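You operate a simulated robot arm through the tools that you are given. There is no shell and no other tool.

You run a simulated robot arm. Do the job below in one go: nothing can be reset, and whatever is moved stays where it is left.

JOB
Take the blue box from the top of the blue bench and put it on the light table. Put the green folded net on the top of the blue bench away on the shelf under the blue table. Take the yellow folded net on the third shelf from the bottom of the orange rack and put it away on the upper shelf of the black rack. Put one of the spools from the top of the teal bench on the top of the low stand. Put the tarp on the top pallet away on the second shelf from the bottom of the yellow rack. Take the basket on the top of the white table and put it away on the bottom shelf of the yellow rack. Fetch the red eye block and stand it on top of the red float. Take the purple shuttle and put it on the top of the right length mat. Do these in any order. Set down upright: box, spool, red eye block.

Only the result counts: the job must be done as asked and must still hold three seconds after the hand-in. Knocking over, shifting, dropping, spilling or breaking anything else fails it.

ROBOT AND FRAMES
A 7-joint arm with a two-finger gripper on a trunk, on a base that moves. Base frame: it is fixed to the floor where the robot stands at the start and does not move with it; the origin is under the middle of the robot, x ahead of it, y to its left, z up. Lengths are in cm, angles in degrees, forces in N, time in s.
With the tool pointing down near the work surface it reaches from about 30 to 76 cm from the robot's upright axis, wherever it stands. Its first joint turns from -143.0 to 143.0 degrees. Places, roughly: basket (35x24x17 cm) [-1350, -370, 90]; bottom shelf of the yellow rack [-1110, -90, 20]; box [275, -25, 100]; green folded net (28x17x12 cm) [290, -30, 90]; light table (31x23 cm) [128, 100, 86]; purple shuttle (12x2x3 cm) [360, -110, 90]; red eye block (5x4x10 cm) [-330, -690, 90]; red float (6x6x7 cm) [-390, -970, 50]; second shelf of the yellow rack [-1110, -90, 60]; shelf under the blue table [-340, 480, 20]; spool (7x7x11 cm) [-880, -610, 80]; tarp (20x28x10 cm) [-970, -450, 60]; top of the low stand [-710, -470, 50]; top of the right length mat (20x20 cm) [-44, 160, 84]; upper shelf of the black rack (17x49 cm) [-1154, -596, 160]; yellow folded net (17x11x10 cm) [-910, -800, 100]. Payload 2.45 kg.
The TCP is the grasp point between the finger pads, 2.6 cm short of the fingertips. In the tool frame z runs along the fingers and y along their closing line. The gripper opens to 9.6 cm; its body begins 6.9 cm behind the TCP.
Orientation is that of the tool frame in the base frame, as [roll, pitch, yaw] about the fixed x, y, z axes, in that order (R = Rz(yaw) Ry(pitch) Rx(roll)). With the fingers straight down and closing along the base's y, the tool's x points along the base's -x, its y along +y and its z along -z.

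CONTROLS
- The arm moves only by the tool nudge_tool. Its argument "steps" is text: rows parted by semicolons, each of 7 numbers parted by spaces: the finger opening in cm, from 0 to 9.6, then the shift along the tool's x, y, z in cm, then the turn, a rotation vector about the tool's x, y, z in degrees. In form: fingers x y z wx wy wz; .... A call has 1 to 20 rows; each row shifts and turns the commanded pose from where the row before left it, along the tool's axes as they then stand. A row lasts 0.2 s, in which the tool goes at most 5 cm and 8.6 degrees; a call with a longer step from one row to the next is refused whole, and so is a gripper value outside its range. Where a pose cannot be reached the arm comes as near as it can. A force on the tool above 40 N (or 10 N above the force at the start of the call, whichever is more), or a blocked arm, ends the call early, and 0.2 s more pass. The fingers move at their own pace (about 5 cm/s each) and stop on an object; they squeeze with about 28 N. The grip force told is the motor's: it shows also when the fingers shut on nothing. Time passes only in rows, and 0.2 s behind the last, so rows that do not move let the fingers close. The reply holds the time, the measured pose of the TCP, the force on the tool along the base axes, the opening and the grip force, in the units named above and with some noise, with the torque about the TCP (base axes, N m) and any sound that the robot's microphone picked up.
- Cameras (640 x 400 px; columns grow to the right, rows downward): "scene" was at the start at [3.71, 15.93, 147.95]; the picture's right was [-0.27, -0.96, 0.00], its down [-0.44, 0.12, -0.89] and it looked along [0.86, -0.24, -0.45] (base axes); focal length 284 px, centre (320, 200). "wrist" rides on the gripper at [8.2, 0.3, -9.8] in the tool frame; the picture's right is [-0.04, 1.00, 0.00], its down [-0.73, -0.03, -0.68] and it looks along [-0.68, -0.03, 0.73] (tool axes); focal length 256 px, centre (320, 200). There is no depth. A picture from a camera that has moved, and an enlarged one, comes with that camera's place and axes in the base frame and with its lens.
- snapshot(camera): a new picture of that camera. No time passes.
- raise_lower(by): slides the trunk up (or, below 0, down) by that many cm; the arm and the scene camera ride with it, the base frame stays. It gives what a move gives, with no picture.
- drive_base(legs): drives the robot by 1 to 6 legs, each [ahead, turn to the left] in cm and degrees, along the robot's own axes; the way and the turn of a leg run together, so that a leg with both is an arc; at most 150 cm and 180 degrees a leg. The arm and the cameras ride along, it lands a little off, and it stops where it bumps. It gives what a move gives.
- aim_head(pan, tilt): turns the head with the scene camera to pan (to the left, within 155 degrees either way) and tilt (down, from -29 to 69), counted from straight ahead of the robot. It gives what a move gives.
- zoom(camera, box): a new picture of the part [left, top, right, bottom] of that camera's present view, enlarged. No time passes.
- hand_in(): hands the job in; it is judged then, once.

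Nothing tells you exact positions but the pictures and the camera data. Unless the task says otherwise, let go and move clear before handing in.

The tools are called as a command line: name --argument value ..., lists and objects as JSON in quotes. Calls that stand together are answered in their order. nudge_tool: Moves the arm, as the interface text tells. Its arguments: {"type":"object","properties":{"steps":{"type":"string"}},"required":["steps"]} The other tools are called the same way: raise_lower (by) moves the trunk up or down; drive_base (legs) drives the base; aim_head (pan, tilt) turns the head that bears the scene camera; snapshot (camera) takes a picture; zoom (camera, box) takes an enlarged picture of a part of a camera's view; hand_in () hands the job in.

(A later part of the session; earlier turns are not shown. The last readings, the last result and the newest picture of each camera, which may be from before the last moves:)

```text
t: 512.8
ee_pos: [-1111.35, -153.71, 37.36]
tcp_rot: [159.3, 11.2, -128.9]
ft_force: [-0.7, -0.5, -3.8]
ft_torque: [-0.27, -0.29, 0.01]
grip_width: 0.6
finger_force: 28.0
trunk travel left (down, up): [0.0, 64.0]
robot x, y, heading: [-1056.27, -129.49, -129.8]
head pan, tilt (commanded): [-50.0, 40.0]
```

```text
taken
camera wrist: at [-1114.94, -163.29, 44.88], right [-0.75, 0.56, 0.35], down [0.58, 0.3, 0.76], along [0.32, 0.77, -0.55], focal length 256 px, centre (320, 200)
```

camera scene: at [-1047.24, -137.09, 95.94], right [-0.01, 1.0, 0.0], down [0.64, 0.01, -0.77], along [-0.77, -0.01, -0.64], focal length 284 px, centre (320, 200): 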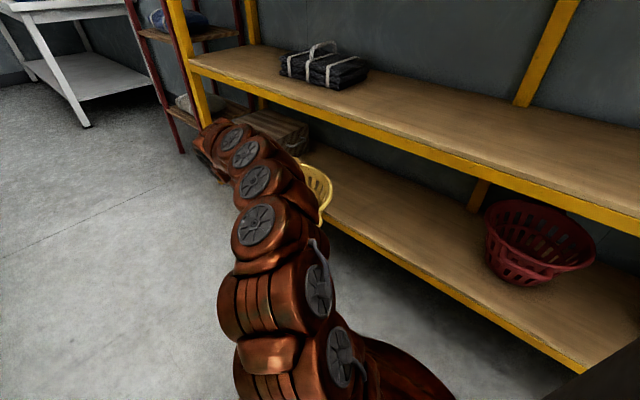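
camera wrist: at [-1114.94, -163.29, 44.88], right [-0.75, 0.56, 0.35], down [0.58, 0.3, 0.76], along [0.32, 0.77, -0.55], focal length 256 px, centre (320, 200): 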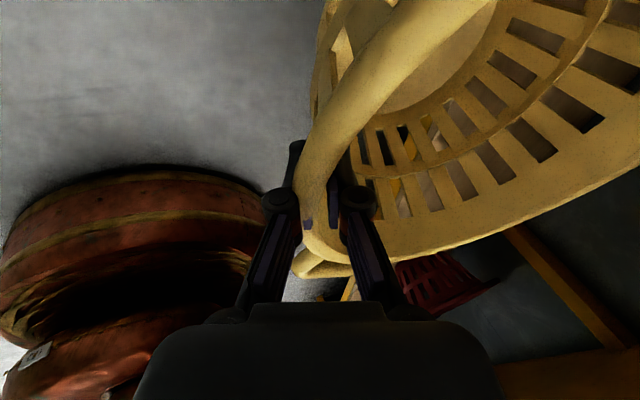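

Halfway, with the basket at the shelf opening. Continuing carefully.

nudge_tool --steps "0.2 -2.1 3.26 1.69 0 0 0; 0.2 -2.1 3.26 1.69 0 0 0; 0.2 -2.1 3.26 1.69 0 0 0; 0.2 0 0 0 0 0 0"

snapshot --camera "scene"

snapshot --camera "wrist"

```text
t: 513.8
ee_pos: [-1115.87, -141.63, 37.37]
tcp_rot: [159.1, 11.1, -129.1]
ft_force: [-2.1, 0.9, 7.1]
ft_torque: [1.0, 0.35, 0.24]
grip_width: 0.63
finger_force: 27.9
trunk travel left (down, up): [0.0, 64.0]
robot x, y, heading: [-1055.68, -129.47, -129.5]
head pan, tilt (commanded): [-50.0, 40.0]
```

```text
taken
camera scene: at [-1047.21, -137.08, 95.94], right [-0.01, 1.0, 0.0], down [0.64, 0.01, -0.77], along [-0.77, -0.01, -0.64], focal length 284 px, centre (320, 200)
```

scene: 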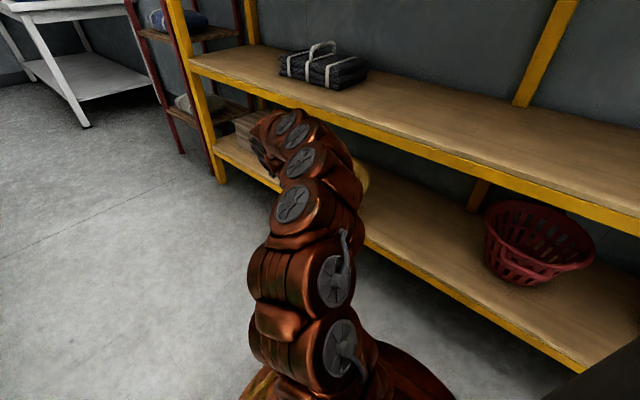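

```text
taken
camera wrist: at [-1119.45, -151.27, 44.89], right [-0.74, 0.57, 0.36], down [0.59, 0.3, 0.75], along [0.32, 0.77, -0.55], focal length 256 px, centre (320, 200)
```

wrist: 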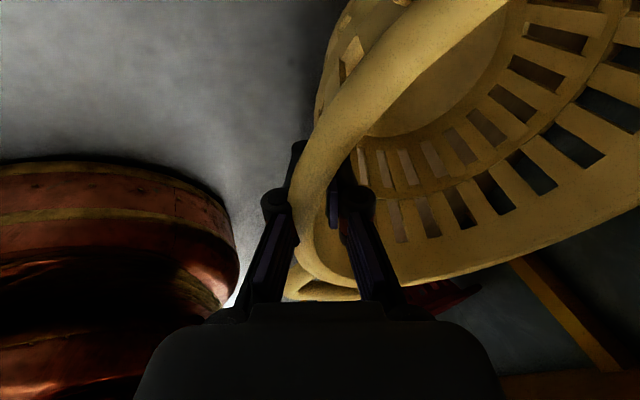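

The basket's bottom is touching the shelf edge. I'll raise it 3.5 cm to clear before continuing inward.

nudge_tool --steps "0.2 -0.34 0.61 -1.6 0 0 0; 0.2 -0.34 0.61 -1.6 0 0 0; 0.2 0 0 0 0 0 0; 0.2 0 0 0 0 0 0"

snapshot --camera "wrist"

zoom --camera "scene" --box '[220, 90, 420, 240]'

```text
t: 514.8
ee_pos: [-1115.8, -141.94, 40.81]
tcp_rot: [159.1, 11.1, -129.0]
ft_force: [1.3, 0.4, -3.7]
ft_torque: [-0.28, -0.29, 0.02]
grip_width: 0.61
finger_force: 28.1
trunk travel left (down, up): [0.0, 64.0]
robot x, y, heading: [-1055.85, -129.44, -129.4]
head pan, tilt (commanded): [-50.0, 40.0]
```

```text
taken
camera wrist: at [-1119.39, -151.38, 48.31], right [-0.74, 0.56, 0.36], down [0.59, 0.3, 0.75], along [0.32, 0.77, -0.55], focal length 256 px, centre (320, 200)
```

wrist: 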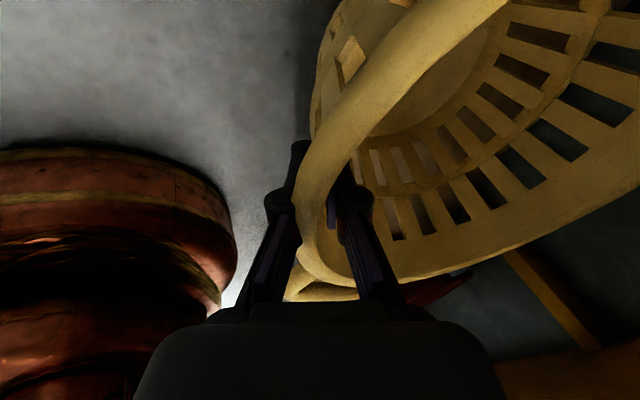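

```text
2.67 times, centred on (320, 165) of scene
camera zoom: at [-1047.24, -137.08, 95.94], right [-0.01, 1.0, 0.0], down [0.64, 0.01, -0.77], along [-0.77, -0.01, -0.64], focal length 756 px, centre (320, 293)
```

zoom: 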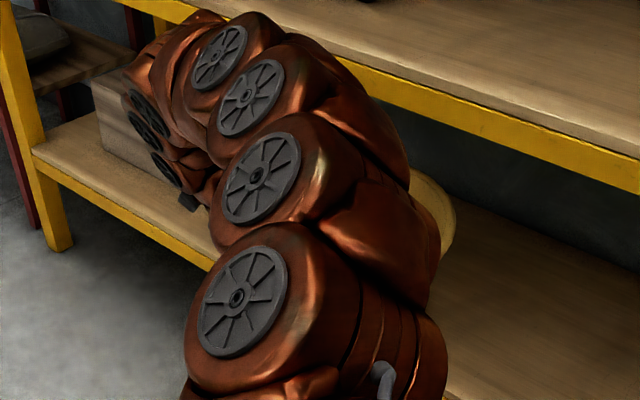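

Free again. Continuing inward in small steps, watching force.

nudge_tool --steps "0.2 -1.65 2.52 1.31 0 0 0; 0.2 -1.65 2.52 1.31 0 0 0; 0.2 0 0 0 0 0 0"

snapshot --camera "wrist"

aim_head --pan -75 --tilt 40

snapshot --camera "scene"

```text
t: 515.6
ee_pos: [-1118.01, -135.7, 40.82]
tcp_rot: [159.1, 11.1, -129.0]
ft_force: [0.0, 0.0, -3.4]
ft_torque: [-0.27, -0.3, -0.03]
grip_width: 0.6
finger_force: 27.9
trunk travel left (down, up): [0.0, 64.0]
robot x, y, heading: [-1055.77, -129.78, -129.5]
head pan, tilt (commanded): [-50.0, 40.0]
```

```text
taken
camera wrist: at [-1121.65, -145.2, 48.37], right [-0.74, 0.56, 0.36], down [0.59, 0.3, 0.75], along [0.32, 0.77, -0.55], focal length 256 px, centre (320, 200)
```

wrist: 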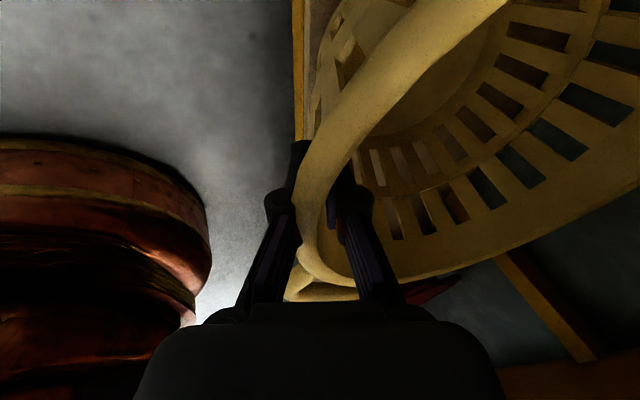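

```text
t: 516.5
ee_pos: [-1118.07, -135.69, 40.84]
tcp_rot: [159.1, 11.1, -129.0]
ft_force: [0.8, -0.4, -3.3]
ft_torque: [-0.28, -0.27, 0.01]
grip_width: 0.61
finger_force: 28.2
trunk travel left (down, up): [0.0, 64.0]
robot x, y, heading: [-1055.4, -129.66, -129.4]
head pan, tilt (commanded): [-75.0, 40.0]
```

```text
taken
camera scene: at [-1046.49, -133.48, 95.94], right [0.41, 0.91, 0.0], down [0.59, -0.27, -0.77], along [-0.7, 0.32, -0.64], focal length 284 px, centre (320, 200)
```

scene: 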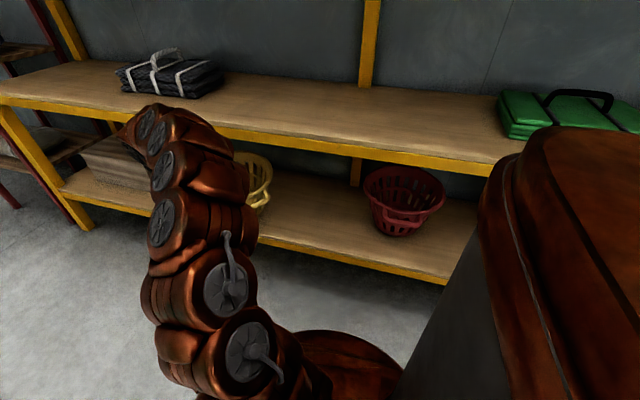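

nudge_tool --steps "0.2 -1.33 2.39 1.19 0 0 0; 0.2 -1.33 2.39 1.19 0 0 0; 0.2 -1.33 2.39 1.19 0 0 0; 0.2 0 0 0 0 0 0"

snapshot --camera "wrist"

snapshot --camera "scene"

```text
t: 517.5
ee_pos: [-1121.35, -128.24, 40.8]
tcp_rot: [159.2, 11.3, -128.3]
ft_force: [-0.6, -0.3, -3.7]
ft_torque: [-0.26, -0.27, 0.0]
grip_width: 0.6
finger_force: 27.9
trunk travel left (down, up): [0.0, 64.0]
robot x, y, heading: [-1055.42, -129.61, -128.9]
head pan, tilt (commanded): [-75.0, 40.0]
```

```text
taken
camera wrist: at [-1124.95, -137.76, 48.22], right [-0.75, 0.56, 0.35], down [0.58, 0.3, 0.76], along [0.32, 0.77, -0.55], focal length 256 px, centre (320, 200)
```

wrist: 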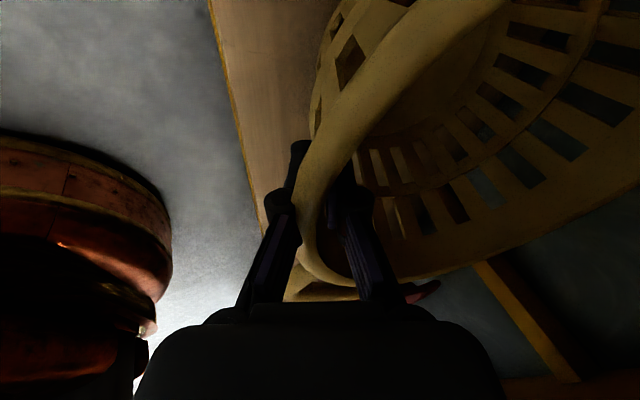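

```text
taken
camera scene: at [-1046.16, -133.67, 95.86], right [0.41, 0.91, 0.0], down [0.58, -0.26, -0.77], along [-0.7, 0.31, -0.64], focal length 284 px, centre (320, 200)
```

scene: 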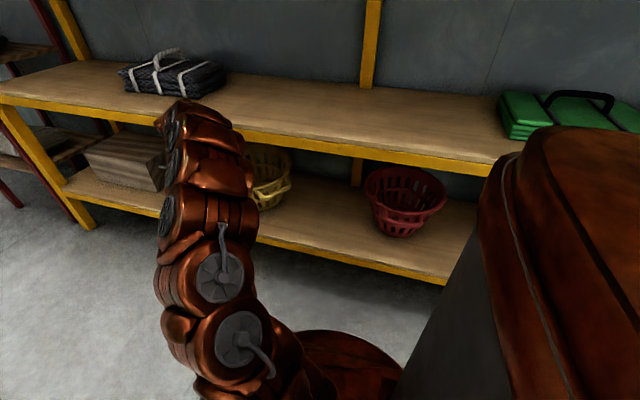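

The base shifted very slightly, so a link may be touching the second shelf's beam. I'll back off 3 cm right away and check.

nudge_tool --steps "0.2 0 -1.4 -0.53 0 0 0; 0.2 0 -1.4 -0.53 0 0 0; 0.2 0 0 0 0 0 0"

zoom --camera "scene" --box '[60, 70, 320, 233]'

```text
t: 518.3
ee_pos: [-1119.37, -129.41, 40.92]
tcp_rot: [159.2, 11.0, -129.0]
ft_force: [0.7, 0.5, -4.2]
ft_torque: [-0.29, -0.28, 0.0]
grip_width: 0.61
finger_force: 27.6
trunk travel left (down, up): [0.0, 64.0]
robot x, y, heading: [-1055.75, -129.93, -129.5]
head pan, tilt (commanded): [-75.0, 40.0]
```

```text
2.45 times, centred on (190, 152) of scene
camera zoom: at [-1046.46, -133.5, 95.95], right [0.41, 0.91, 0.0], down [0.58, -0.27, -0.77], along [-0.7, 0.32, -0.64], focal length 696 px, centre (639, 319)
```

zoom: 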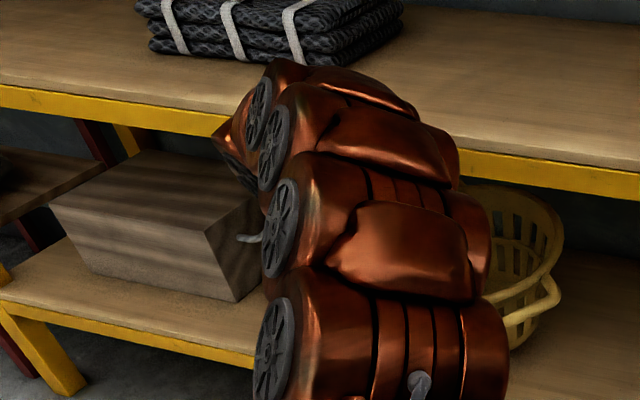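

Clear again and nothing moved. The basket's centre is about 7 cm inside the shelf front; I'll lower it until it rests.

nudge_tool --steps "0.2 0.19 -0.35 0.92 0 0 0; 0.2 0.19 -0.35 0.92 0 0 0; 0.2 0 0 0 0 0 0"

nudge_tool --steps "0.2 0.1 -0.18 0.46 0 0 0; 0.2 0.1 -0.18 0.46 0 0 0; 0.2 0 0 0 0 0 0"

snapshot --camera "wrist"

```text
t: 519.1
ee_pos: [-1119.36, -129.5, 38.85]
tcp_rot: [159.1, 11.1, -129.0]
ft_force: [-0.3, -0.9, -3.2]
ft_torque: [-0.29, -0.3, 0.0]
grip_width: 0.61
finger_force: 27.5
trunk travel left (down, up): [0.0, 64.0]
robot x, y, heading: [-1055.89, -129.56, -129.4]
head pan, tilt (commanded): [-75.0, 40.0]
```

```text
t: 519.9
ee_pos: [-1119.36, -129.51, 37.99]
tcp_rot: [159.0, 10.8, -129.0]
ft_force: [-2.8, -2.2, 19.6]
ft_torque: [0.65, 1.19, 0.31]
grip_width: 0.62
finger_force: 28.0
trunk travel left (down, up): [0.0, 64.0]
robot x, y, heading: [-1055.75, -129.19, -129.4]
head pan, tilt (commanded): [-75.0, 40.0]
```

```text
taken
camera wrist: at [-1122.95, -139.03, 45.51], right [-0.74, 0.56, 0.36], down [0.59, 0.3, 0.75], along [0.32, 0.77, -0.55], focal length 256 px, centre (320, 200)
```

wrist: 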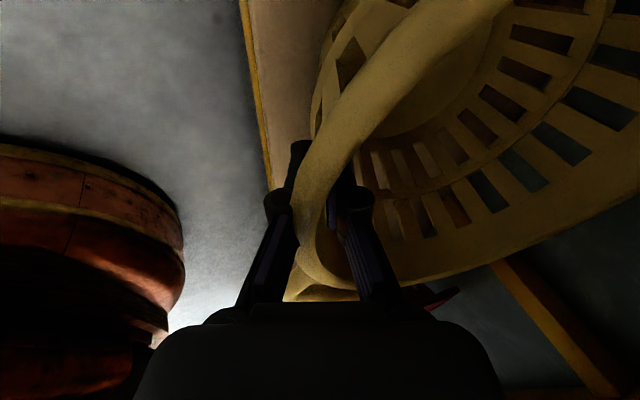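

Contact is just inside the shelf's front edge. I'll ease off and open the fingers.

nudge_tool --steps "0.2 -0.06 0.1 -0.28 0 0 0; 2 0 0 0 0 0 0; 4 0 0 0 0 0 0; 6 0 0 0 0 0 0; 6 0 0 0 0 0 0"

snapshot --camera "wrist"

zoom --camera "scene" --box '[60, 70, 320, 233]'

```text
t: 521.1
ee_pos: [-1119.28, -129.35, 38.11]
tcp_rot: [159.1, 11.2, -129.0]
ft_force: [0.6, 0.1, 0.2]
ft_torque: [-0.02, 0.02, 0.0]
grip_width: 5.99
finger_force: 0.0
trunk travel left (down, up): [0.0, 64.0]
robot x, y, heading: [-1055.89, -129.43, -129.6]
head pan, tilt (commanded): [-75.0, 40.0]
```

```text
taken
camera wrist: at [-1122.92, -138.99, 45.62], right [-0.74, 0.56, 0.36], down [0.59, 0.3, 0.75], along [0.32, 0.77, -0.55], focal length 256 px, centre (320, 200)
```

wrist: 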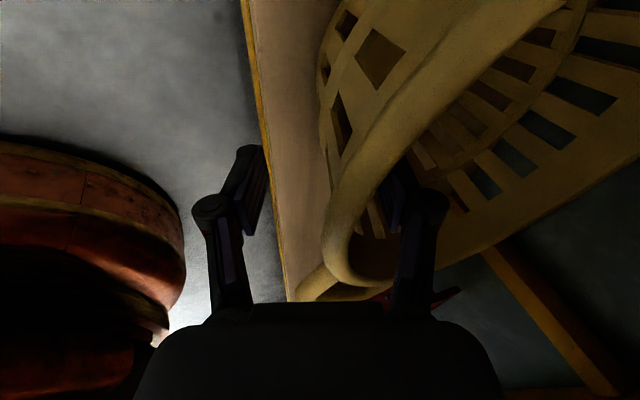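

```text
2.45 times, centred on (190, 152) of scene
camera zoom: at [-1046.44, -133.5, 95.94], right [0.41, 0.91, 0.0], down [0.59, -0.27, -0.77], along [-0.7, 0.32, -0.64], focal length 696 px, centre (639, 319)
```

zoom: 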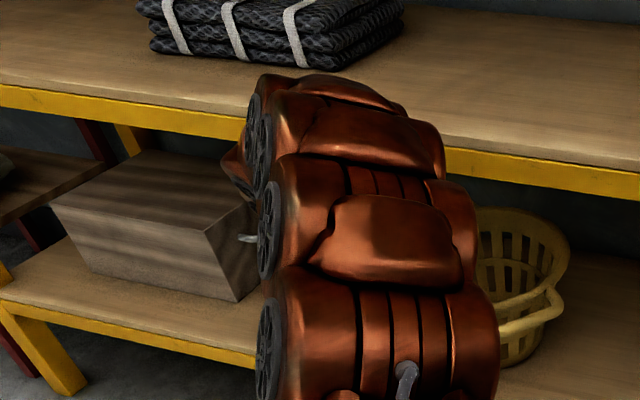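

The basket has settled on the shelf. I'll withdraw the fingers upward a little and then straight back out.

nudge_tool --steps "6 0 -0.4 -2 0 0 0; 6 0 -0.4 -2 0 0 0; 6 0 -0.3 -2 0 0 0; 6 0 0 0 0 0 0"

snapshot --camera "wrist"

```text
t: 522.1
ee_pos: [-1117.3, -132.27, 43.18]
tcp_rot: [159.2, 11.1, -128.9]
ft_force: [0.0, 0.4, 0.9]
ft_torque: [-0.03, 0.0, -0.01]
grip_width: 5.99
finger_force: 0.1
trunk travel left (down, up): [0.0, 64.0]
robot x, y, heading: [-1055.64, -129.76, -129.5]
head pan, tilt (commanded): [-75.0, 40.0]
```

```text
taken
camera wrist: at [-1121.04, -141.76, 50.73], right [-0.74, 0.57, 0.36], down [0.59, 0.3, 0.75], along [0.32, 0.77, -0.55], focal length 256 px, centre (320, 200)
```

wrist: 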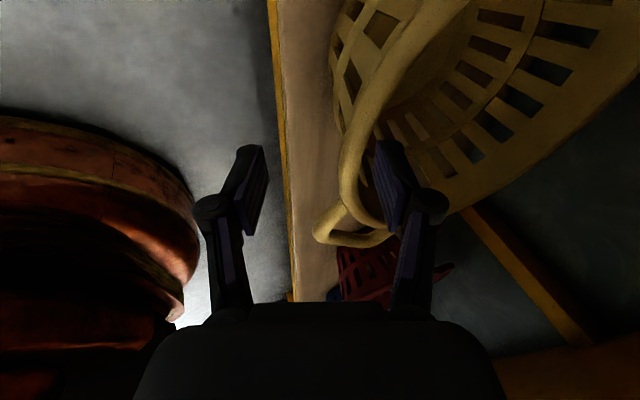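

nudge_tool --steps "6 0 -0.3 -2.2 0 0 0; 6 0 -1.5 -2.2 0 0 0; 6 0 -4 -1.4 0 0 0; 6 0 -4 -1.4 0 0 0; 6 0 -4 -1.4 0 0 0; 6 0 0 0 0 0 0"

snapshot --camera "wrist"

snapshot --camera "scene"

```text
t: 523.5
ee_pos: [-1105.41, -142.74, 46.24]
tcp_rot: [159.1, 11.1, -129.0]
ft_force: [0.5, 0.5, 0.0]
ft_torque: [0.02, 0.0, 0.03]
grip_width: 6.03
finger_force: 0.1
trunk travel left (down, up): [0.0, 64.0]
robot x, y, heading: [-1055.62, -129.97, -129.3]
head pan, tilt (commanded): [-75.0, 40.0]
```

```text
taken
camera wrist: at [-1109.07, -152.27, 53.79], right [-0.74, 0.57, 0.36], down [0.59, 0.3, 0.75], along [0.32, 0.77, -0.55], focal length 256 px, centre (320, 200)
```

wrist: 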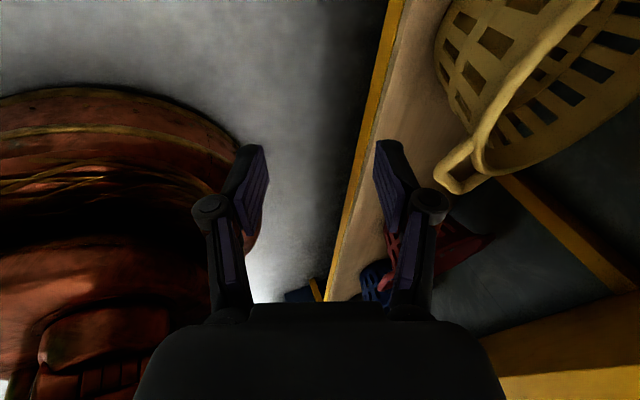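

```text
taken
camera scene: at [-1046.44, -133.5, 95.94], right [0.41, 0.91, 0.0], down [0.59, -0.27, -0.77], along [-0.7, 0.32, -0.64], focal length 284 px, centre (320, 200)
```

scene: 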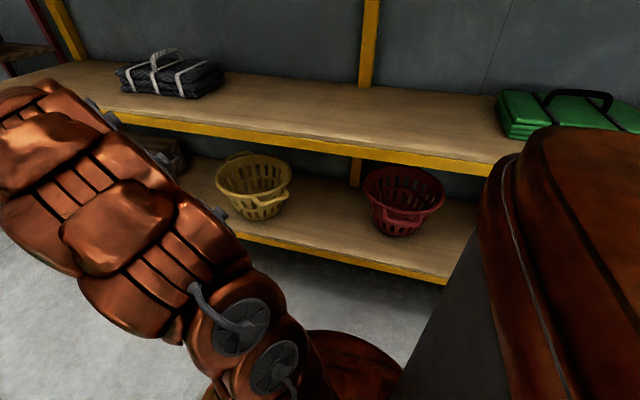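

The yellow basket stands well inside the bottom shelf. Next is the orange tarp; I'll raise the trunk and back out of the corridor.

raise_lower --by 40

raise_lower --by 24

nudge_tool --steps "9.6 0 0 0 6 0 -5; 9.6 4 -2 0 6 -2 -7; 9.6 4 -2 0 6 -2 -7; 9.6 4 -2 0 0 -2 -7; 9.6 0 -2 0 0 -2 -7; 9.6 0 0 0 0 -2 -7; 9.6 0 0 0 0 0 -7; 9.6 0 0 0 0 0 -7; 9.6 0 0 0 0 0 -7; 9.6 0 0 0 0 0 0"

snapshot --camera "scene"

```text
t: 527.3
ee_pos: [-1105.47, -142.75, 86.29]
tcp_rot: [159.0, 11.1, -128.9]
ft_force: [0.9, 0.0, -0.2]
ft_torque: [0.01, -0.05, -0.01]
grip_width: 5.99
finger_force: 0.0
trunk travel left (down, up): [-40.0, 24.0]
robot x, y, heading: [-1055.52, -129.22, -129.3]
head pan, tilt (commanded): [-75.0, 40.0]
```

```text
t: 529.8
ee_pos: [-1105.43, -142.8, 110.35]
tcp_rot: [159.0, 11.0, -129.0]
ft_force: [0.0, -0.5, -0.8]
ft_torque: [0.0, 0.0, 0.03]
grip_width: 5.99
finger_force: 0.2
trunk travel left (down, up): [-64.0, 0.0]
robot x, y, heading: [-1056.08, -129.41, -129.7]
head pan, tilt (commanded): [-75.0, 40.0]
```

```text
refused: row 2 steps farther than a row can; nothing moved
```

```text
taken
camera scene: at [-1046.44, -133.5, 159.94], right [0.41, 0.91, 0.0], down [0.59, -0.27, -0.77], along [-0.7, 0.32, -0.64], focal length 284 px, centre (320, 200)
```

scene: 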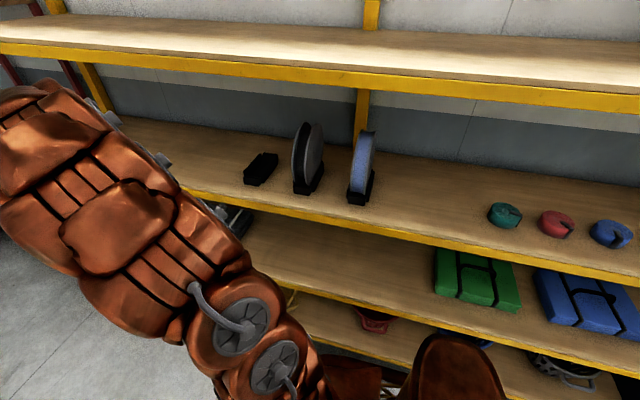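

nudge_tool --steps "9.6 2.3 -3.34 -1.76 0 0 0; 9.6 2.3 -3.34 -1.76 0 0 0; 9.6 2.3 -3.34 -1.76 0 0 0; 9.6 2.3 -3.34 -1.76 0 0 0; 9.6 2.3 -3.34 -1.76 0 0 0; 9.6 2.3 -3.34 -1.76 0 0 0; 9.6 2.3 -3.34 -1.76 0 0 0; 9.6 2.3 -3.34 -1.76 0 0 0; 9.6 0 0 0 0 0 0"

nudge_tool --steps "9.6 0 0 0 -1.54 2.8 -7.33; 9.6 0 0 0 -1.54 2.8 -7.33; 9.6 0 0 0 -1.54 2.8 -7.33; 9.6 0 0 0 -1.54 2.8 -7.33; 9.6 0 0 0 -1.54 2.8 -7.33; 9.6 0 0 0 -1.54 2.8 -7.33; 9.6 0 0 0 -1.54 2.8 -7.33; 9.6 0 0 0 -1.54 2.8 -7.33; 9.6 0 0 0 -1.54 2.8 -7.33; 9.6 0 0 0 -1.54 2.8 -7.33; 9.6 0 0 0 -1.54 2.8 -7.33; 9.6 0 0 0 0 0 0"

```text
t: 531.8
ee_pos: [-1096.25, -168.54, 109.72]
tcp_rot: [159.0, 11.2, -129.0]
ft_force: [0.7, 0.6, 0.1]
ft_torque: [0.03, 0.02, -0.01]
grip_width: 9.58
finger_force: 0.0
out of reach, approached as far as the arm can: row 7, 8
trunk travel left (down, up): [-64.0, 0.0]
robot x, y, heading: [-1056.16, -129.64, -129.5]
head pan, tilt (commanded): [-75.0, 40.0]
```

```text
t: 534.4
ee_pos: [-1096.31, -168.63, 109.81]
tcp_rot: [159.1, 11.2, -41.0]
ft_force: [0.9, -0.3, -0.1]
ft_torque: [-0.02, -0.01, 0.02]
grip_width: 9.59
finger_force: 0.0
trunk travel left (down, up): [-64.0, 0.0]
robot x, y, heading: [-1055.56, -129.48, -129.6]
head pan, tilt (commanded): [-75.0, 40.0]
```

nudge_tool --steps "9.6 0 0 0 7 0 0; 9.6 0 0 0 7 0 0; 9.6 0 0 0 7 0 0; 9.6 0 0 0 0 5.6 0; 9.6 0 0 0 0 5.6 0; 9.6 0 0 0 0 0 -8.18; 9.6 0 0 0 0 0 -8.18; 9.6 0 0 0 0 0 -8.18; 9.6 0 0 0 0 0 -8.18; 9.6 0 0 0 0 0 -8.18; 9.6 0 0 0 0 0 -8.18; 9.6 0 0 0 0 0 -8.18; 9.6 0 0 0 0 0 -8.18; 9.6 0 0 0 0 0 -8.18; 9.6 0 0 0 0 0 -8.18; 9.6 0 0 0 0 0 -8.18; 9.6 0 0 0 0 0 0"

drive_base --legs '[[-75, 0]]'

aim_head --pan 45 --tilt 25

snapshot --camera "scene"

```text
t: 538.0
ee_pos: [-1096.37, -168.74, 109.77]
tcp_rot: [179.9, -0.1, 49.0]
ft_force: [0.0, -0.1, -0.6]
ft_torque: [0.01, 0.02, -0.02]
grip_width: 9.6
finger_force: 0.0
trunk travel left (down, up): [-64.0, 0.0]
robot x, y, heading: [-1055.61, -129.24, -129.8]
head pan, tilt (commanded): [-75.0, 40.0]
```

```text
t: 542.1
ee_pos: [-1048.72, -110.58, 109.78]
tcp_rot: [179.9, -0.1, 48.5]
ft_force: [-0.3, -0.2, -0.6]
ft_torque: [0.01, -0.01, -0.07]
grip_width: 9.59
finger_force: 0.0
trunk travel left (down, up): [-64.0, 0.0]
robot x, y, heading: [-1008.08, -71.56, -129.7]
head pan, tilt (commanded): [-75.0, 40.0]
```

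```text
t: 544.1
ee_pos: [-1048.75, -110.64, 109.71]
tcp_rot: [179.9, 0.0, 48.4]
ft_force: [0.0, 0.8, 0.6]
ft_torque: [0.01, -0.02, -0.03]
grip_width: 9.6
finger_force: 0.1
trunk travel left (down, up): [-64.0, 0.0]
robot x, y, heading: [-1007.57, -71.55, -129.8]
head pan, tilt (commanded): [45.0, 25.0]
```

```text
taken
camera scene: at [-990.06, -88.51, 162.27], right [-1.0, -0.09, 0.0], down [-0.04, 0.42, -0.91], along [0.08, -0.9, -0.42], focal length 284 px, centre (320, 200)
```

scene: 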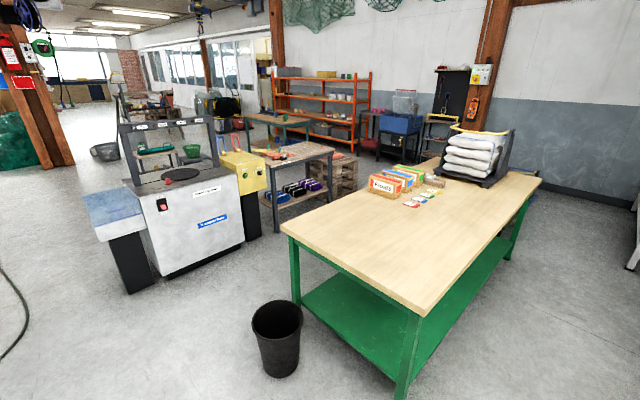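

Basket done. To reach the pallets I'll back out diagonally, go round the end of the green table and enter the lane on its far side.

drive_base --legs '[[0, -17.5], [-110, 0]]'

aim_head --pan 60 --tilt 25

snapshot --camera "scene"

```text
t: 550.7
ee_pos: [-965.75, -36.99, 109.79]
tcp_rot: [179.9, 0.0, 30.5]
ft_force: [-0.1, 0.1, 0.0]
ft_torque: [0.0, 0.04, -0.01]
grip_width: 9.59
finger_force: 0.1
trunk travel left (down, up): [-64.0, 0.0]
robot x, y, heading: [-915.09, -12.5, -147.8]
head pan, tilt (commanded): [45.0, 25.0]
```

```text
t: 551.5
ee_pos: [-965.87, -36.98, 109.74]
tcp_rot: [179.9, -0.2, 30.3]
ft_force: [0.6, 0.5, 0.7]
ft_torque: [-0.01, 0.04, -0.02]
grip_width: 9.63
finger_force: 0.1
trunk travel left (down, up): [-64.0, 0.0]
robot x, y, heading: [-914.97, -12.77, -148.0]
head pan, tilt (commanded): [60.0, 25.0]
```

```text
taken
camera scene: at [-900.77, -34.37, 162.27], right [-1.0, -0.04, 0.0], down [-0.02, 0.42, -0.91], along [0.03, -0.91, -0.42], focal length 284 px, centre (320, 200)
```

scene: 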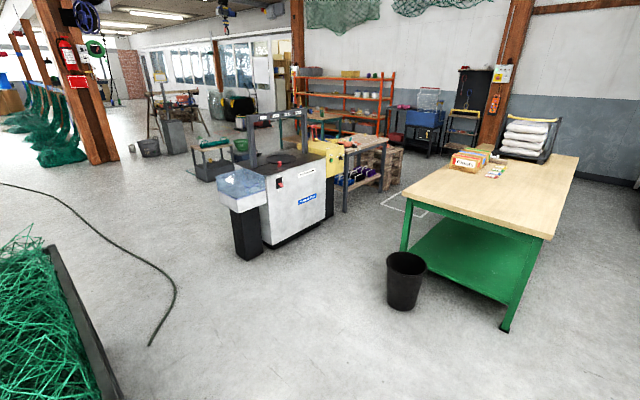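

drive_base --legs '[[0, 40], [40, 0], [0, 52.5], [141, 0], [0, -74]]'

aim_head --pan 0 --tilt 30

snapshot --camera "scene"

```text
t: 568.0
ee_pos: [-886.92, -205.82, 109.78]
tcp_rot: [179.9, 0.0, 48.7]
ft_force: [0.4, 0.3, -0.3]
ft_torque: [0.0, 0.02, 0.0]
grip_width: 9.6
finger_force: 0.1
trunk travel left (down, up): [-64.0, 0.0]
robot x, y, heading: [-846.72, -166.62, -129.6]
head pan, tilt (commanded): [60.0, 25.0]
```

```text
t: 569.4
ee_pos: [-887.06, -205.89, 109.76]
tcp_rot: [179.9, -0.1, 48.7]
ft_force: [-0.2, 0.7, 0.1]
ft_torque: [0.03, 0.02, 0.01]
grip_width: 9.58
finger_force: 0.1
trunk travel left (down, up): [-64.0, 0.0]
robot x, y, heading: [-846.39, -166.82, -129.3]
head pan, tilt (commanded): [0.0, 30.0]
```

```text
taken
camera scene: at [-835.07, -181.26, 161.47], right [-0.77, 0.64, 0.0], down [0.32, 0.39, -0.87], along [-0.55, -0.67, -0.5], focal length 284 px, centre (320, 200)
```

scene: 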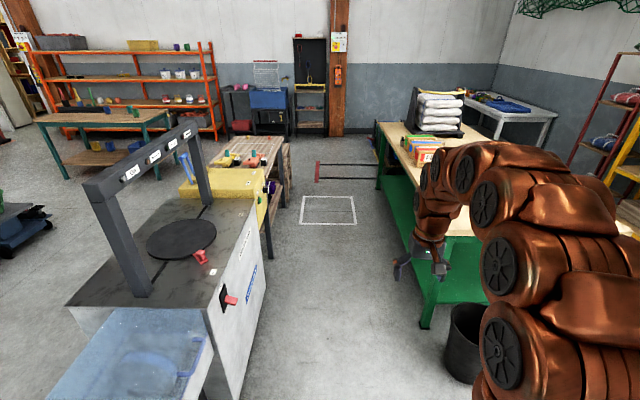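

The lane is clear. I'll drive down it toward the pallets.

drive_base --legs '[[150, 0], [85, 0]]'

aim_head --pan 55 --tilt 40

snapshot --camera "scene"

aim_head --pan 0 --tilt 25

snapshot --camera "scene"

```text
t: 580.9
ee_pos: [-1036.48, -386.61, 109.91]
tcp_rot: [179.8, -0.1, 48.5]
ft_force: [0.4, -0.3, 0.7]
ft_torque: [-0.01, -0.01, -0.01]
grip_width: 9.61
finger_force: 0.1
trunk travel left (down, up): [-64.0, 0.0]
robot x, y, heading: [-995.53, -347.66, -129.5]
head pan, tilt (commanded): [0.0, 30.0]
```

```text
t: 582.1
ee_pos: [-1036.42, -386.54, 109.74]
tcp_rot: [179.9, -0.1, 48.5]
ft_force: [0.2, 0.2, 0.1]
ft_torque: [0.0, -0.04, -0.02]
grip_width: 9.6
finger_force: 0.1
trunk travel left (down, up): [-64.0, 0.0]
robot x, y, heading: [-995.61, -347.58, -129.8]
head pan, tilt (commanded): [55.0, 40.0]
```

```text
taken
camera scene: at [-976.38, -363.43, 159.94], right [-0.96, -0.26, 0.0], down [-0.17, 0.62, -0.77], along [0.2, -0.74, -0.64], focal length 284 px, centre (320, 200)
```

scene: 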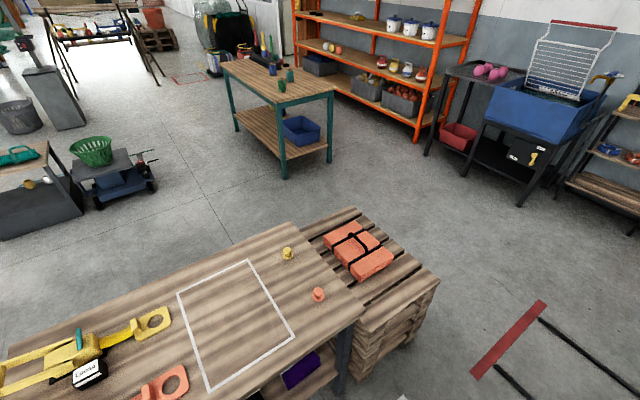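

```text
t: 583.4
ee_pos: [-1036.45, -386.54, 109.8]
tcp_rot: [179.9, -0.1, 48.5]
ft_force: [0.0, 0.2, 0.5]
ft_torque: [0.04, 0.0, -0.02]
grip_width: 9.61
finger_force: 0.0
trunk travel left (down, up): [-64.0, 0.0]
robot x, y, heading: [-995.7, -347.49, -129.9]
head pan, tilt (commanded): [0.0, 25.0]
```

```text
taken
camera scene: at [-984.49, -362.32, 162.27], right [-0.77, 0.64, 0.0], down [0.27, 0.33, -0.91], along [-0.58, -0.7, -0.42], focal length 284 px, centre (320, 200)
```

scene: 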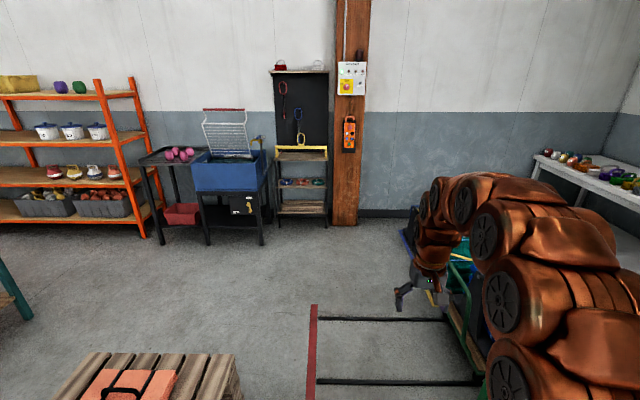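

The tarp lies on the pallet stack with a black strap handle. Zooming in on it.

aim_head --pan 55 --tilt 40

zoom --camera "scene" --box '[290, 190, 450, 310]'

```text
t: 584.6
ee_pos: [-1036.48, -386.57, 109.74]
tcp_rot: [179.9, -0.1, 48.5]
ft_force: [-0.5, 0.5, 0.4]
ft_torque: [-0.01, 0.02, 0.01]
grip_width: 9.61
finger_force: 0.1
trunk travel left (down, up): [-64.0, 0.0]
robot x, y, heading: [-995.53, -347.58, -129.6]
head pan, tilt (commanded): [55.0, 40.0]
```

```text
3.33 times, centred on (370, 250) of scene
camera zoom: at [-976.38, -363.44, 159.94], right [-0.96, -0.26, 0.0], down [-0.17, 0.62, -0.77], along [0.2, -0.74, -0.64], focal length 945 px, centre (153, 33)
```

zoom: 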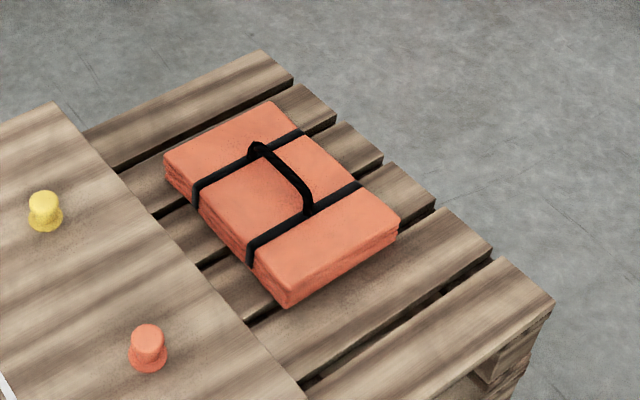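

The tarp's handle runs along its length, pointing toward my lane. I'll move up alongside and swing the arm to the left over it.

drive_base --legs '[[54, 0]]'

nudge_tool --steps "9.6 0 4.85 0 0 0 -4.9; 9.6 0 4.85 0 0 0 -4.9; 9.6 0 4.85 0 0 0 -4.9; 9.6 0 4.85 0 0 0 -4.9; 9.6 0 4.85 0 0 0 -4.9; 9.6 0 4.85 0 0 0 -4.9; 9.6 0 4.85 0 0 0 -4.9; 9.6 0 4.85 0 0 0 -4.9; 9.6 0 4.85 0 0 0 -4.9; 9.6 0 4.85 0 0 0 -4.9; 9.6 0 4.85 0 0 0 -4.9; 9.6 0 4.85 0 0 0 -4.9; 9.6 0 4.85 0 0 0 -4.9; 9.6 0 4.85 0 0 0 -4.9; 9.6 0 4.85 0 0 0 -4.9; 9.6 0 4.85 0 0 0 -4.9; 9.6 0 4.85 0 0 0 -4.9; 9.6 0 0 0 0 0 0"

snapshot --camera "wrist"

aim_head --pan 75 --tilt 45

snapshot --camera "scene"

```text
t: 587.7
ee_pos: [-1070.67, -428.39, 109.85]
tcp_rot: [180.0, -0.1, 48.8]
ft_force: [-0.2, -0.2, 1.0]
ft_torque: [0.0, 0.01, 0.0]
grip_width: 9.59
finger_force: 0.1
trunk travel left (down, up): [-64.0, 0.0]
robot x, y, heading: [-1029.88, -389.29, -129.5]
head pan, tilt (commanded): [55.0, 40.0]
```

```text
t: 591.5
ee_pos: [-995.17, -431.02, 110.0]
tcp_rot: [179.9, 0.0, 132.1]
ft_force: [0.2, 0.1, -0.4]
ft_torque: [-0.02, -0.01, 0.0]
grip_width: 9.6
finger_force: 0.0
trunk travel left (down, up): [-64.0, 0.0]
robot x, y, heading: [-1030.14, -389.53, -129.6]
head pan, tilt (commanded): [55.0, 40.0]
```

```text
taken
camera wrist: at [-1000.41, -424.66, 119.66], right [0.77, 0.64, 0.0], down [0.47, -0.56, 0.68], along [0.44, -0.52, -0.73], focal length 256 px, centre (320, 200)
```

wrist: 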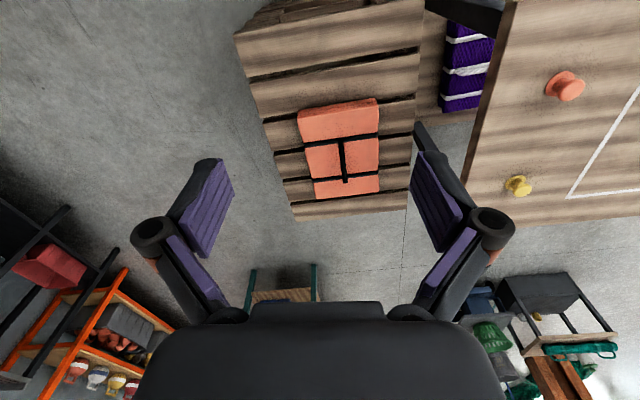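

```text
t: 592.3
ee_pos: [-995.24, -431.07, 110.01]
tcp_rot: [179.9, 0.2, 132.1]
ft_force: [0.2, 0.3, 0.3]
ft_torque: [-0.01, 0.0, 0.01]
grip_width: 9.61
finger_force: 0.0
trunk travel left (down, up): [-64.0, 0.0]
robot x, y, heading: [-1029.87, -389.53, -129.7]
head pan, tilt (commanded): [75.0, 45.0]
```

```text
taken
camera scene: at [-1008.24, -403.42, 159.21], right [-0.81, -0.58, 0.0], down [-0.41, 0.58, -0.71], along [0.41, -0.58, -0.71], focal length 284 px, centre (320, 200)
```

scene: 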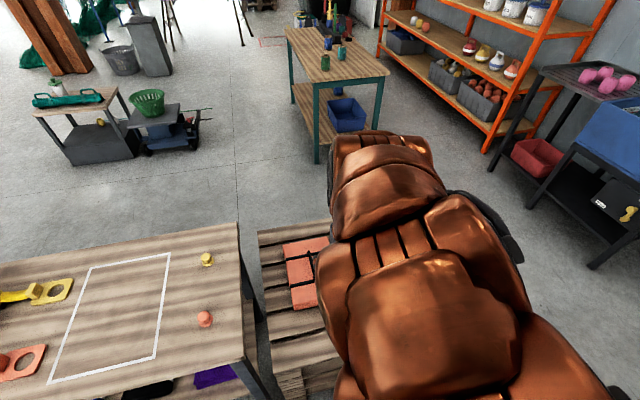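

The handle is aligned with my approach. I'll nudge forward 5 cm to keep the arm off the neighbouring table, tilt the tool, lower the trunk and look again.

drive_base --legs '[[5, 0]]'

nudge_tool --steps "6 0 0 0 0 -8 0; 6 0 0 0 0 -8 0; 6 0 0 0 0 -8 0; 6 0 0 0 0 -8 0; 6 0 0 0 0 -8 0; 6 0 0 0 0 0 0"

raise_lower --by -26

snapshot --camera "wrist"

```text
t: 593.3
ee_pos: [-998.47, -434.97, 109.91]
tcp_rot: [179.9, 0.1, 132.1]
ft_force: [0.2, -0.3, 0.4]
ft_torque: [-0.02, 0.02, 0.01]
grip_width: 9.6
finger_force: 0.0
trunk travel left (down, up): [-64.0, 0.0]
robot x, y, heading: [-1033.3, -393.04, -129.2]
head pan, tilt (commanded): [75.0, 45.0]
```

```text
t: 594.7
ee_pos: [-998.37, -435.01, 110.03]
tcp_rot: [-179.9, 40.4, 132.2]
ft_force: [0.2, -0.2, -0.3]
ft_torque: [0.0, -0.03, 0.01]
grip_width: 6.0
finger_force: 0.0
trunk travel left (down, up): [-64.0, 0.0]
robot x, y, heading: [-1033.35, -393.54, -129.3]
head pan, tilt (commanded): [75.0, 45.0]
```

```text
t: 597.3
ee_pos: [-998.42, -434.88, 83.94]
tcp_rot: [179.8, 40.1, 132.0]
ft_force: [-0.7, 0.2, 0.2]
ft_torque: [0.01, -0.04, -0.01]
grip_width: 6.0
finger_force: 0.2
trunk travel left (down, up): [-38.0, 26.0]
robot x, y, heading: [-1033.25, -393.04, -129.6]
head pan, tilt (commanded): [75.0, 45.0]
```

```text
taken
camera wrist: at [-1006.66, -425.36, 86.12], right [0.76, 0.65, 0.03], down [0.06, -0.11, 0.99], along [0.64, -0.75, -0.12], focal length 256 px, centre (320, 200)
```

wrist: 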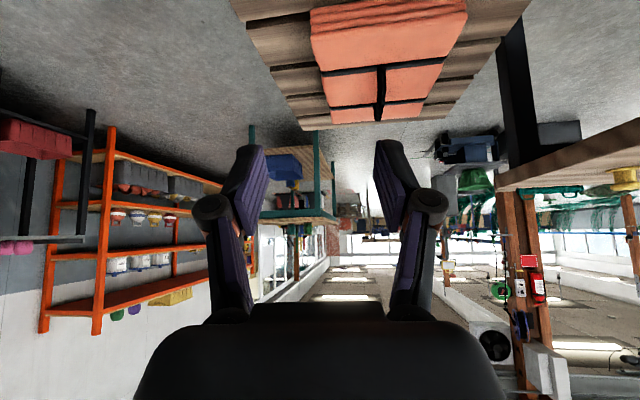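

zoom --camera "wrist" --box '[280, 0, 500, 138]'

```text
2.90 times, centred on (390, 69) of wrist
camera zoom: at [-1006.66, -425.36, 86.12], right [0.76, 0.65, 0.03], down [0.06, -0.11, 0.99], along [0.64, -0.75, -0.12], focal length 742 px, centre (117, 580)
```

zoom: 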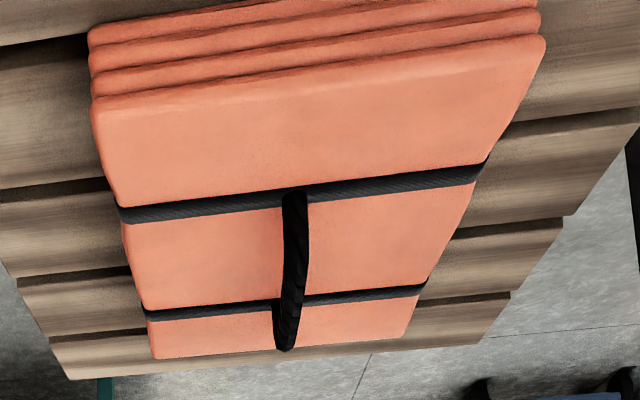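

The tarp's handle is an arch about 5 cm high. I'll align the tool with it, tilt a little more for reach, and move above it.

nudge_tool --steps "6 0 0 0 -2.83 0 -3.37; 6 0 0 0 -2.83 0 -3.37; 6 0 0 0 0 -5 0; 6 0 0 0 0 -5 0; 6 -1.83 0.69 3.85 0 0 0; 6 -1.83 0.69 3.85 0 0 0; 6 -1.83 0.69 3.85 0 0 0; 6 -1.83 0.69 3.85 0 0 0; 6 -1.83 0.69 3.85 0 0 0; 6 -1.83 0.69 3.85 0 0 0; 6 0 0 0 0 0 0"

snapshot --camera "wrist"

```text
t: 599.7
ee_pos: [-976.66, -447.49, 77.43]
tcp_rot: [179.9, 50.1, 140.9]
ft_force: [1.1, 1.0, 0.7]
ft_torque: [-0.04, -0.03, -0.02]
grip_width: 6.0
finger_force: 0.1
trunk travel left (down, up): [-38.0, 26.0]
robot x, y, heading: [-1033.57, -393.24, -129.4]
head pan, tilt (commanded): [75.0, 45.0]
```

```text
taken
camera wrist: at [-986.35, -439.01, 77.46], right [0.65, 0.76, 0.03], down [-0.06, 0.01, 1.0], along [0.76, -0.65, 0.05], focal length 256 px, centre (320, 200)
```

wrist: 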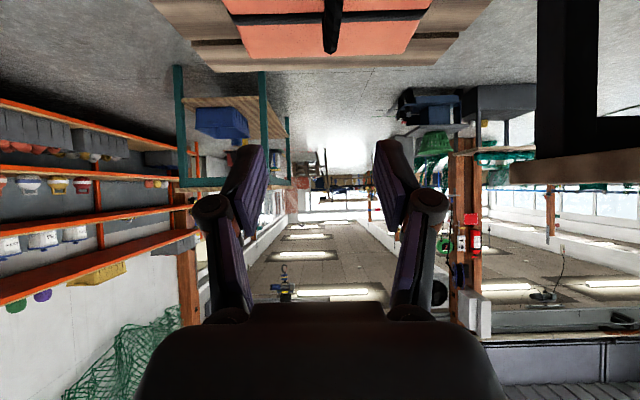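

nudge_tool --steps "6 -1.88 0.7 4.1 0 0 0; 6 -1.88 0.7 4.1 0 0 0; 6 0 0 0 0 0 0"

snapshot --camera "wrist"

```text
t: 600.5
ee_pos: [-969.0, -451.75, 75.04]
tcp_rot: [179.7, 50.0, 140.6]
ft_force: [0.0, 0.2, 0.1]
ft_torque: [0.03, 0.01, -0.04]
grip_width: 5.98
finger_force: 0.0
trunk travel left (down, up): [-38.0, 26.0]
robot x, y, heading: [-1033.38, -393.12, -129.4]
head pan, tilt (commanded): [75.0, 45.0]
```

```text
taken
camera wrist: at [-978.66, -443.32, 75.06], right [0.65, 0.76, 0.03], down [-0.06, 0.01, 1.0], along [0.76, -0.65, 0.05], focal length 256 px, centre (320, 200)
```

wrist: 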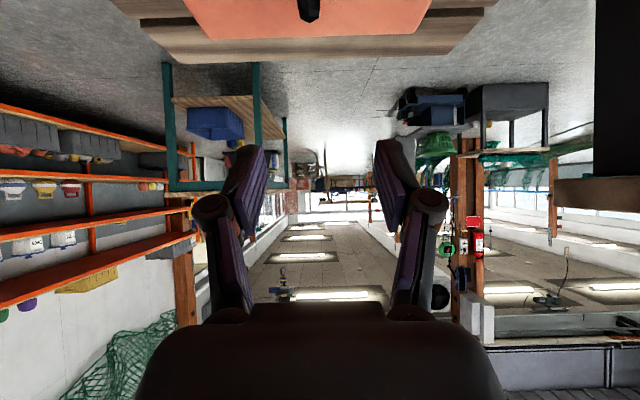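

nudge_tool --steps "6 3.06 -0.25 2.57 0 0 0; 6 3.06 -0.25 2.57 0 0 0; 6 0 0 0 0 0 0"

snapshot --camera "wrist"

```text
t: 601.3
ee_pos: [-969.29, -452.21, 67.21]
tcp_rot: [179.9, 50.3, 140.8]
ft_force: [-0.3, -0.1, 0.7]
ft_torque: [-0.05, 0.02, -0.01]
grip_width: 5.99
finger_force: 0.1
trunk travel left (down, up): [-38.0, 26.0]
robot x, y, heading: [-1033.31, -393.2, -129.5]
head pan, tilt (commanded): [75.0, 45.0]
```

```text
taken
camera wrist: at [-978.89, -443.84, 67.14], right [0.65, 0.76, 0.03], down [-0.06, 0.01, 1.0], along [0.76, -0.65, 0.05], focal length 256 px, centre (320, 200)
```

wrist: 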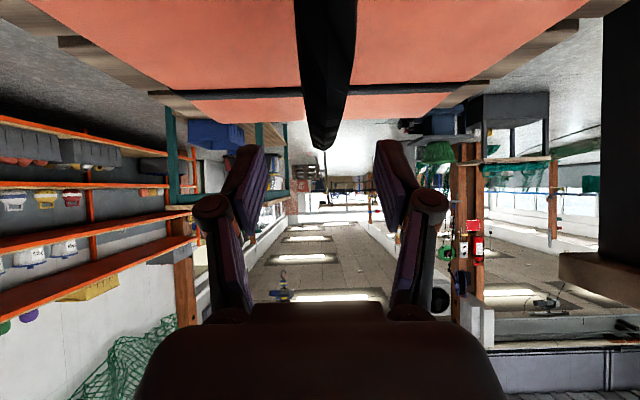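

nudge_tool --steps "6 1.0 0 0.84 0 0 0; 6 1.0 0 0.84 0 0 0; 6 0 0 0 0 0 0"

snapshot --camera "wrist"

```text
t: 602.1
ee_pos: [-969.31, -452.24, 64.39]
tcp_rot: [179.8, 50.1, 140.7]
ft_force: [-0.4, 0.0, 0.8]
ft_torque: [-0.02, 0.04, -0.02]
grip_width: 5.98
finger_force: 0.0
trunk travel left (down, up): [-38.0, 26.0]
robot x, y, heading: [-1033.31, -393.23, -129.3]
head pan, tilt (commanded): [75.0, 45.0]
```

```text
taken
camera wrist: at [-978.93, -443.79, 64.43], right [0.65, 0.76, 0.03], down [-0.06, 0.01, 1.0], along [0.76, -0.65, 0.05], focal length 256 px, centre (320, 200)
```

wrist: 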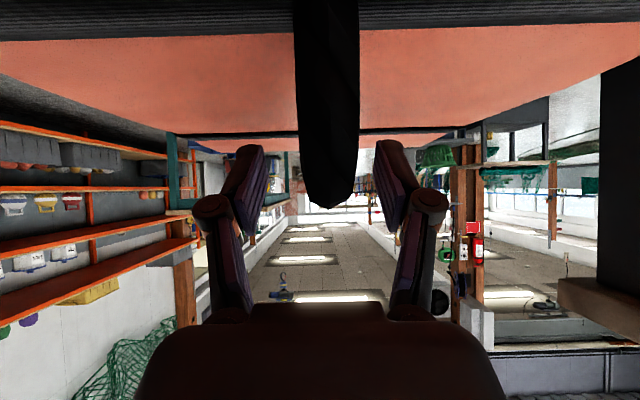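

The handle is between the pads. Closing.

nudge_tool --steps "4 0 0 0 0 0 0; 2 0 0 0 0 0 0; 0.5 0 0 0 0 0 0; 0.5 0 0 0 0 0 0; 0.5 0 0 0 0 0 0; 0.5 0 0 0 0 0 0"

nudge_tool --steps "0.5 -0.77 0 -0.64 0 0 0; 0.5 -1.53 0 -1.29 0 0 0; 0.5 -1.53 0 -1.29 0 0 0; 0.5 0 0 0 0 0 0; 0.5 0 0 0 0 0 0"

snapshot --camera "wrist"

```text
t: 603.5
ee_pos: [-969.41, -452.21, 64.49]
tcp_rot: [179.8, 50.1, 140.8]
ft_force: [1.0, 1.4, -0.1]
ft_torque: [0.11, 0.06, -0.41]
grip_width: 1.28
finger_force: 28.3
trunk travel left (down, up): [-38.0, 26.0]
robot x, y, heading: [-1033.5, -393.4, -129.4]
head pan, tilt (commanded): [75.0, 45.0]
```

```text
t: 604.7
ee_pos: [-969.26, -452.27, 69.53]
tcp_rot: [179.9, 50.0, 140.8]
ft_force: [0.7, 0.4, -7.3]
ft_torque: [-0.07, -0.1, -0.03]
grip_width: 1.32
finger_force: 27.9
trunk travel left (down, up): [-38.0, 26.0]
robot x, y, heading: [-1033.41, -393.21, -129.3]
head pan, tilt (commanded): [75.0, 45.0]
```

```text
taken
camera wrist: at [-978.96, -443.84, 69.48], right [0.65, 0.76, 0.03], down [-0.06, 0.01, 1.0], along [0.76, -0.65, 0.05], focal length 256 px, centre (320, 200)
```

wrist: 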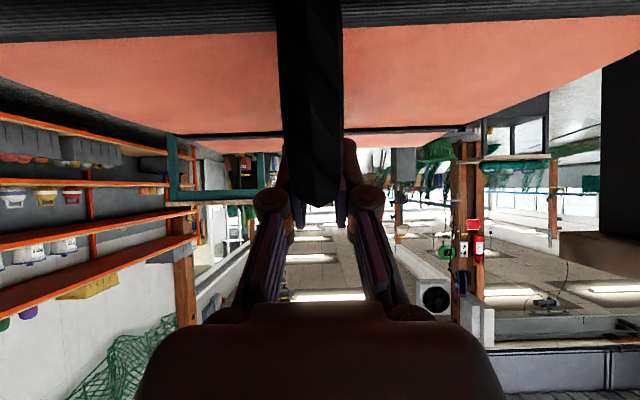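

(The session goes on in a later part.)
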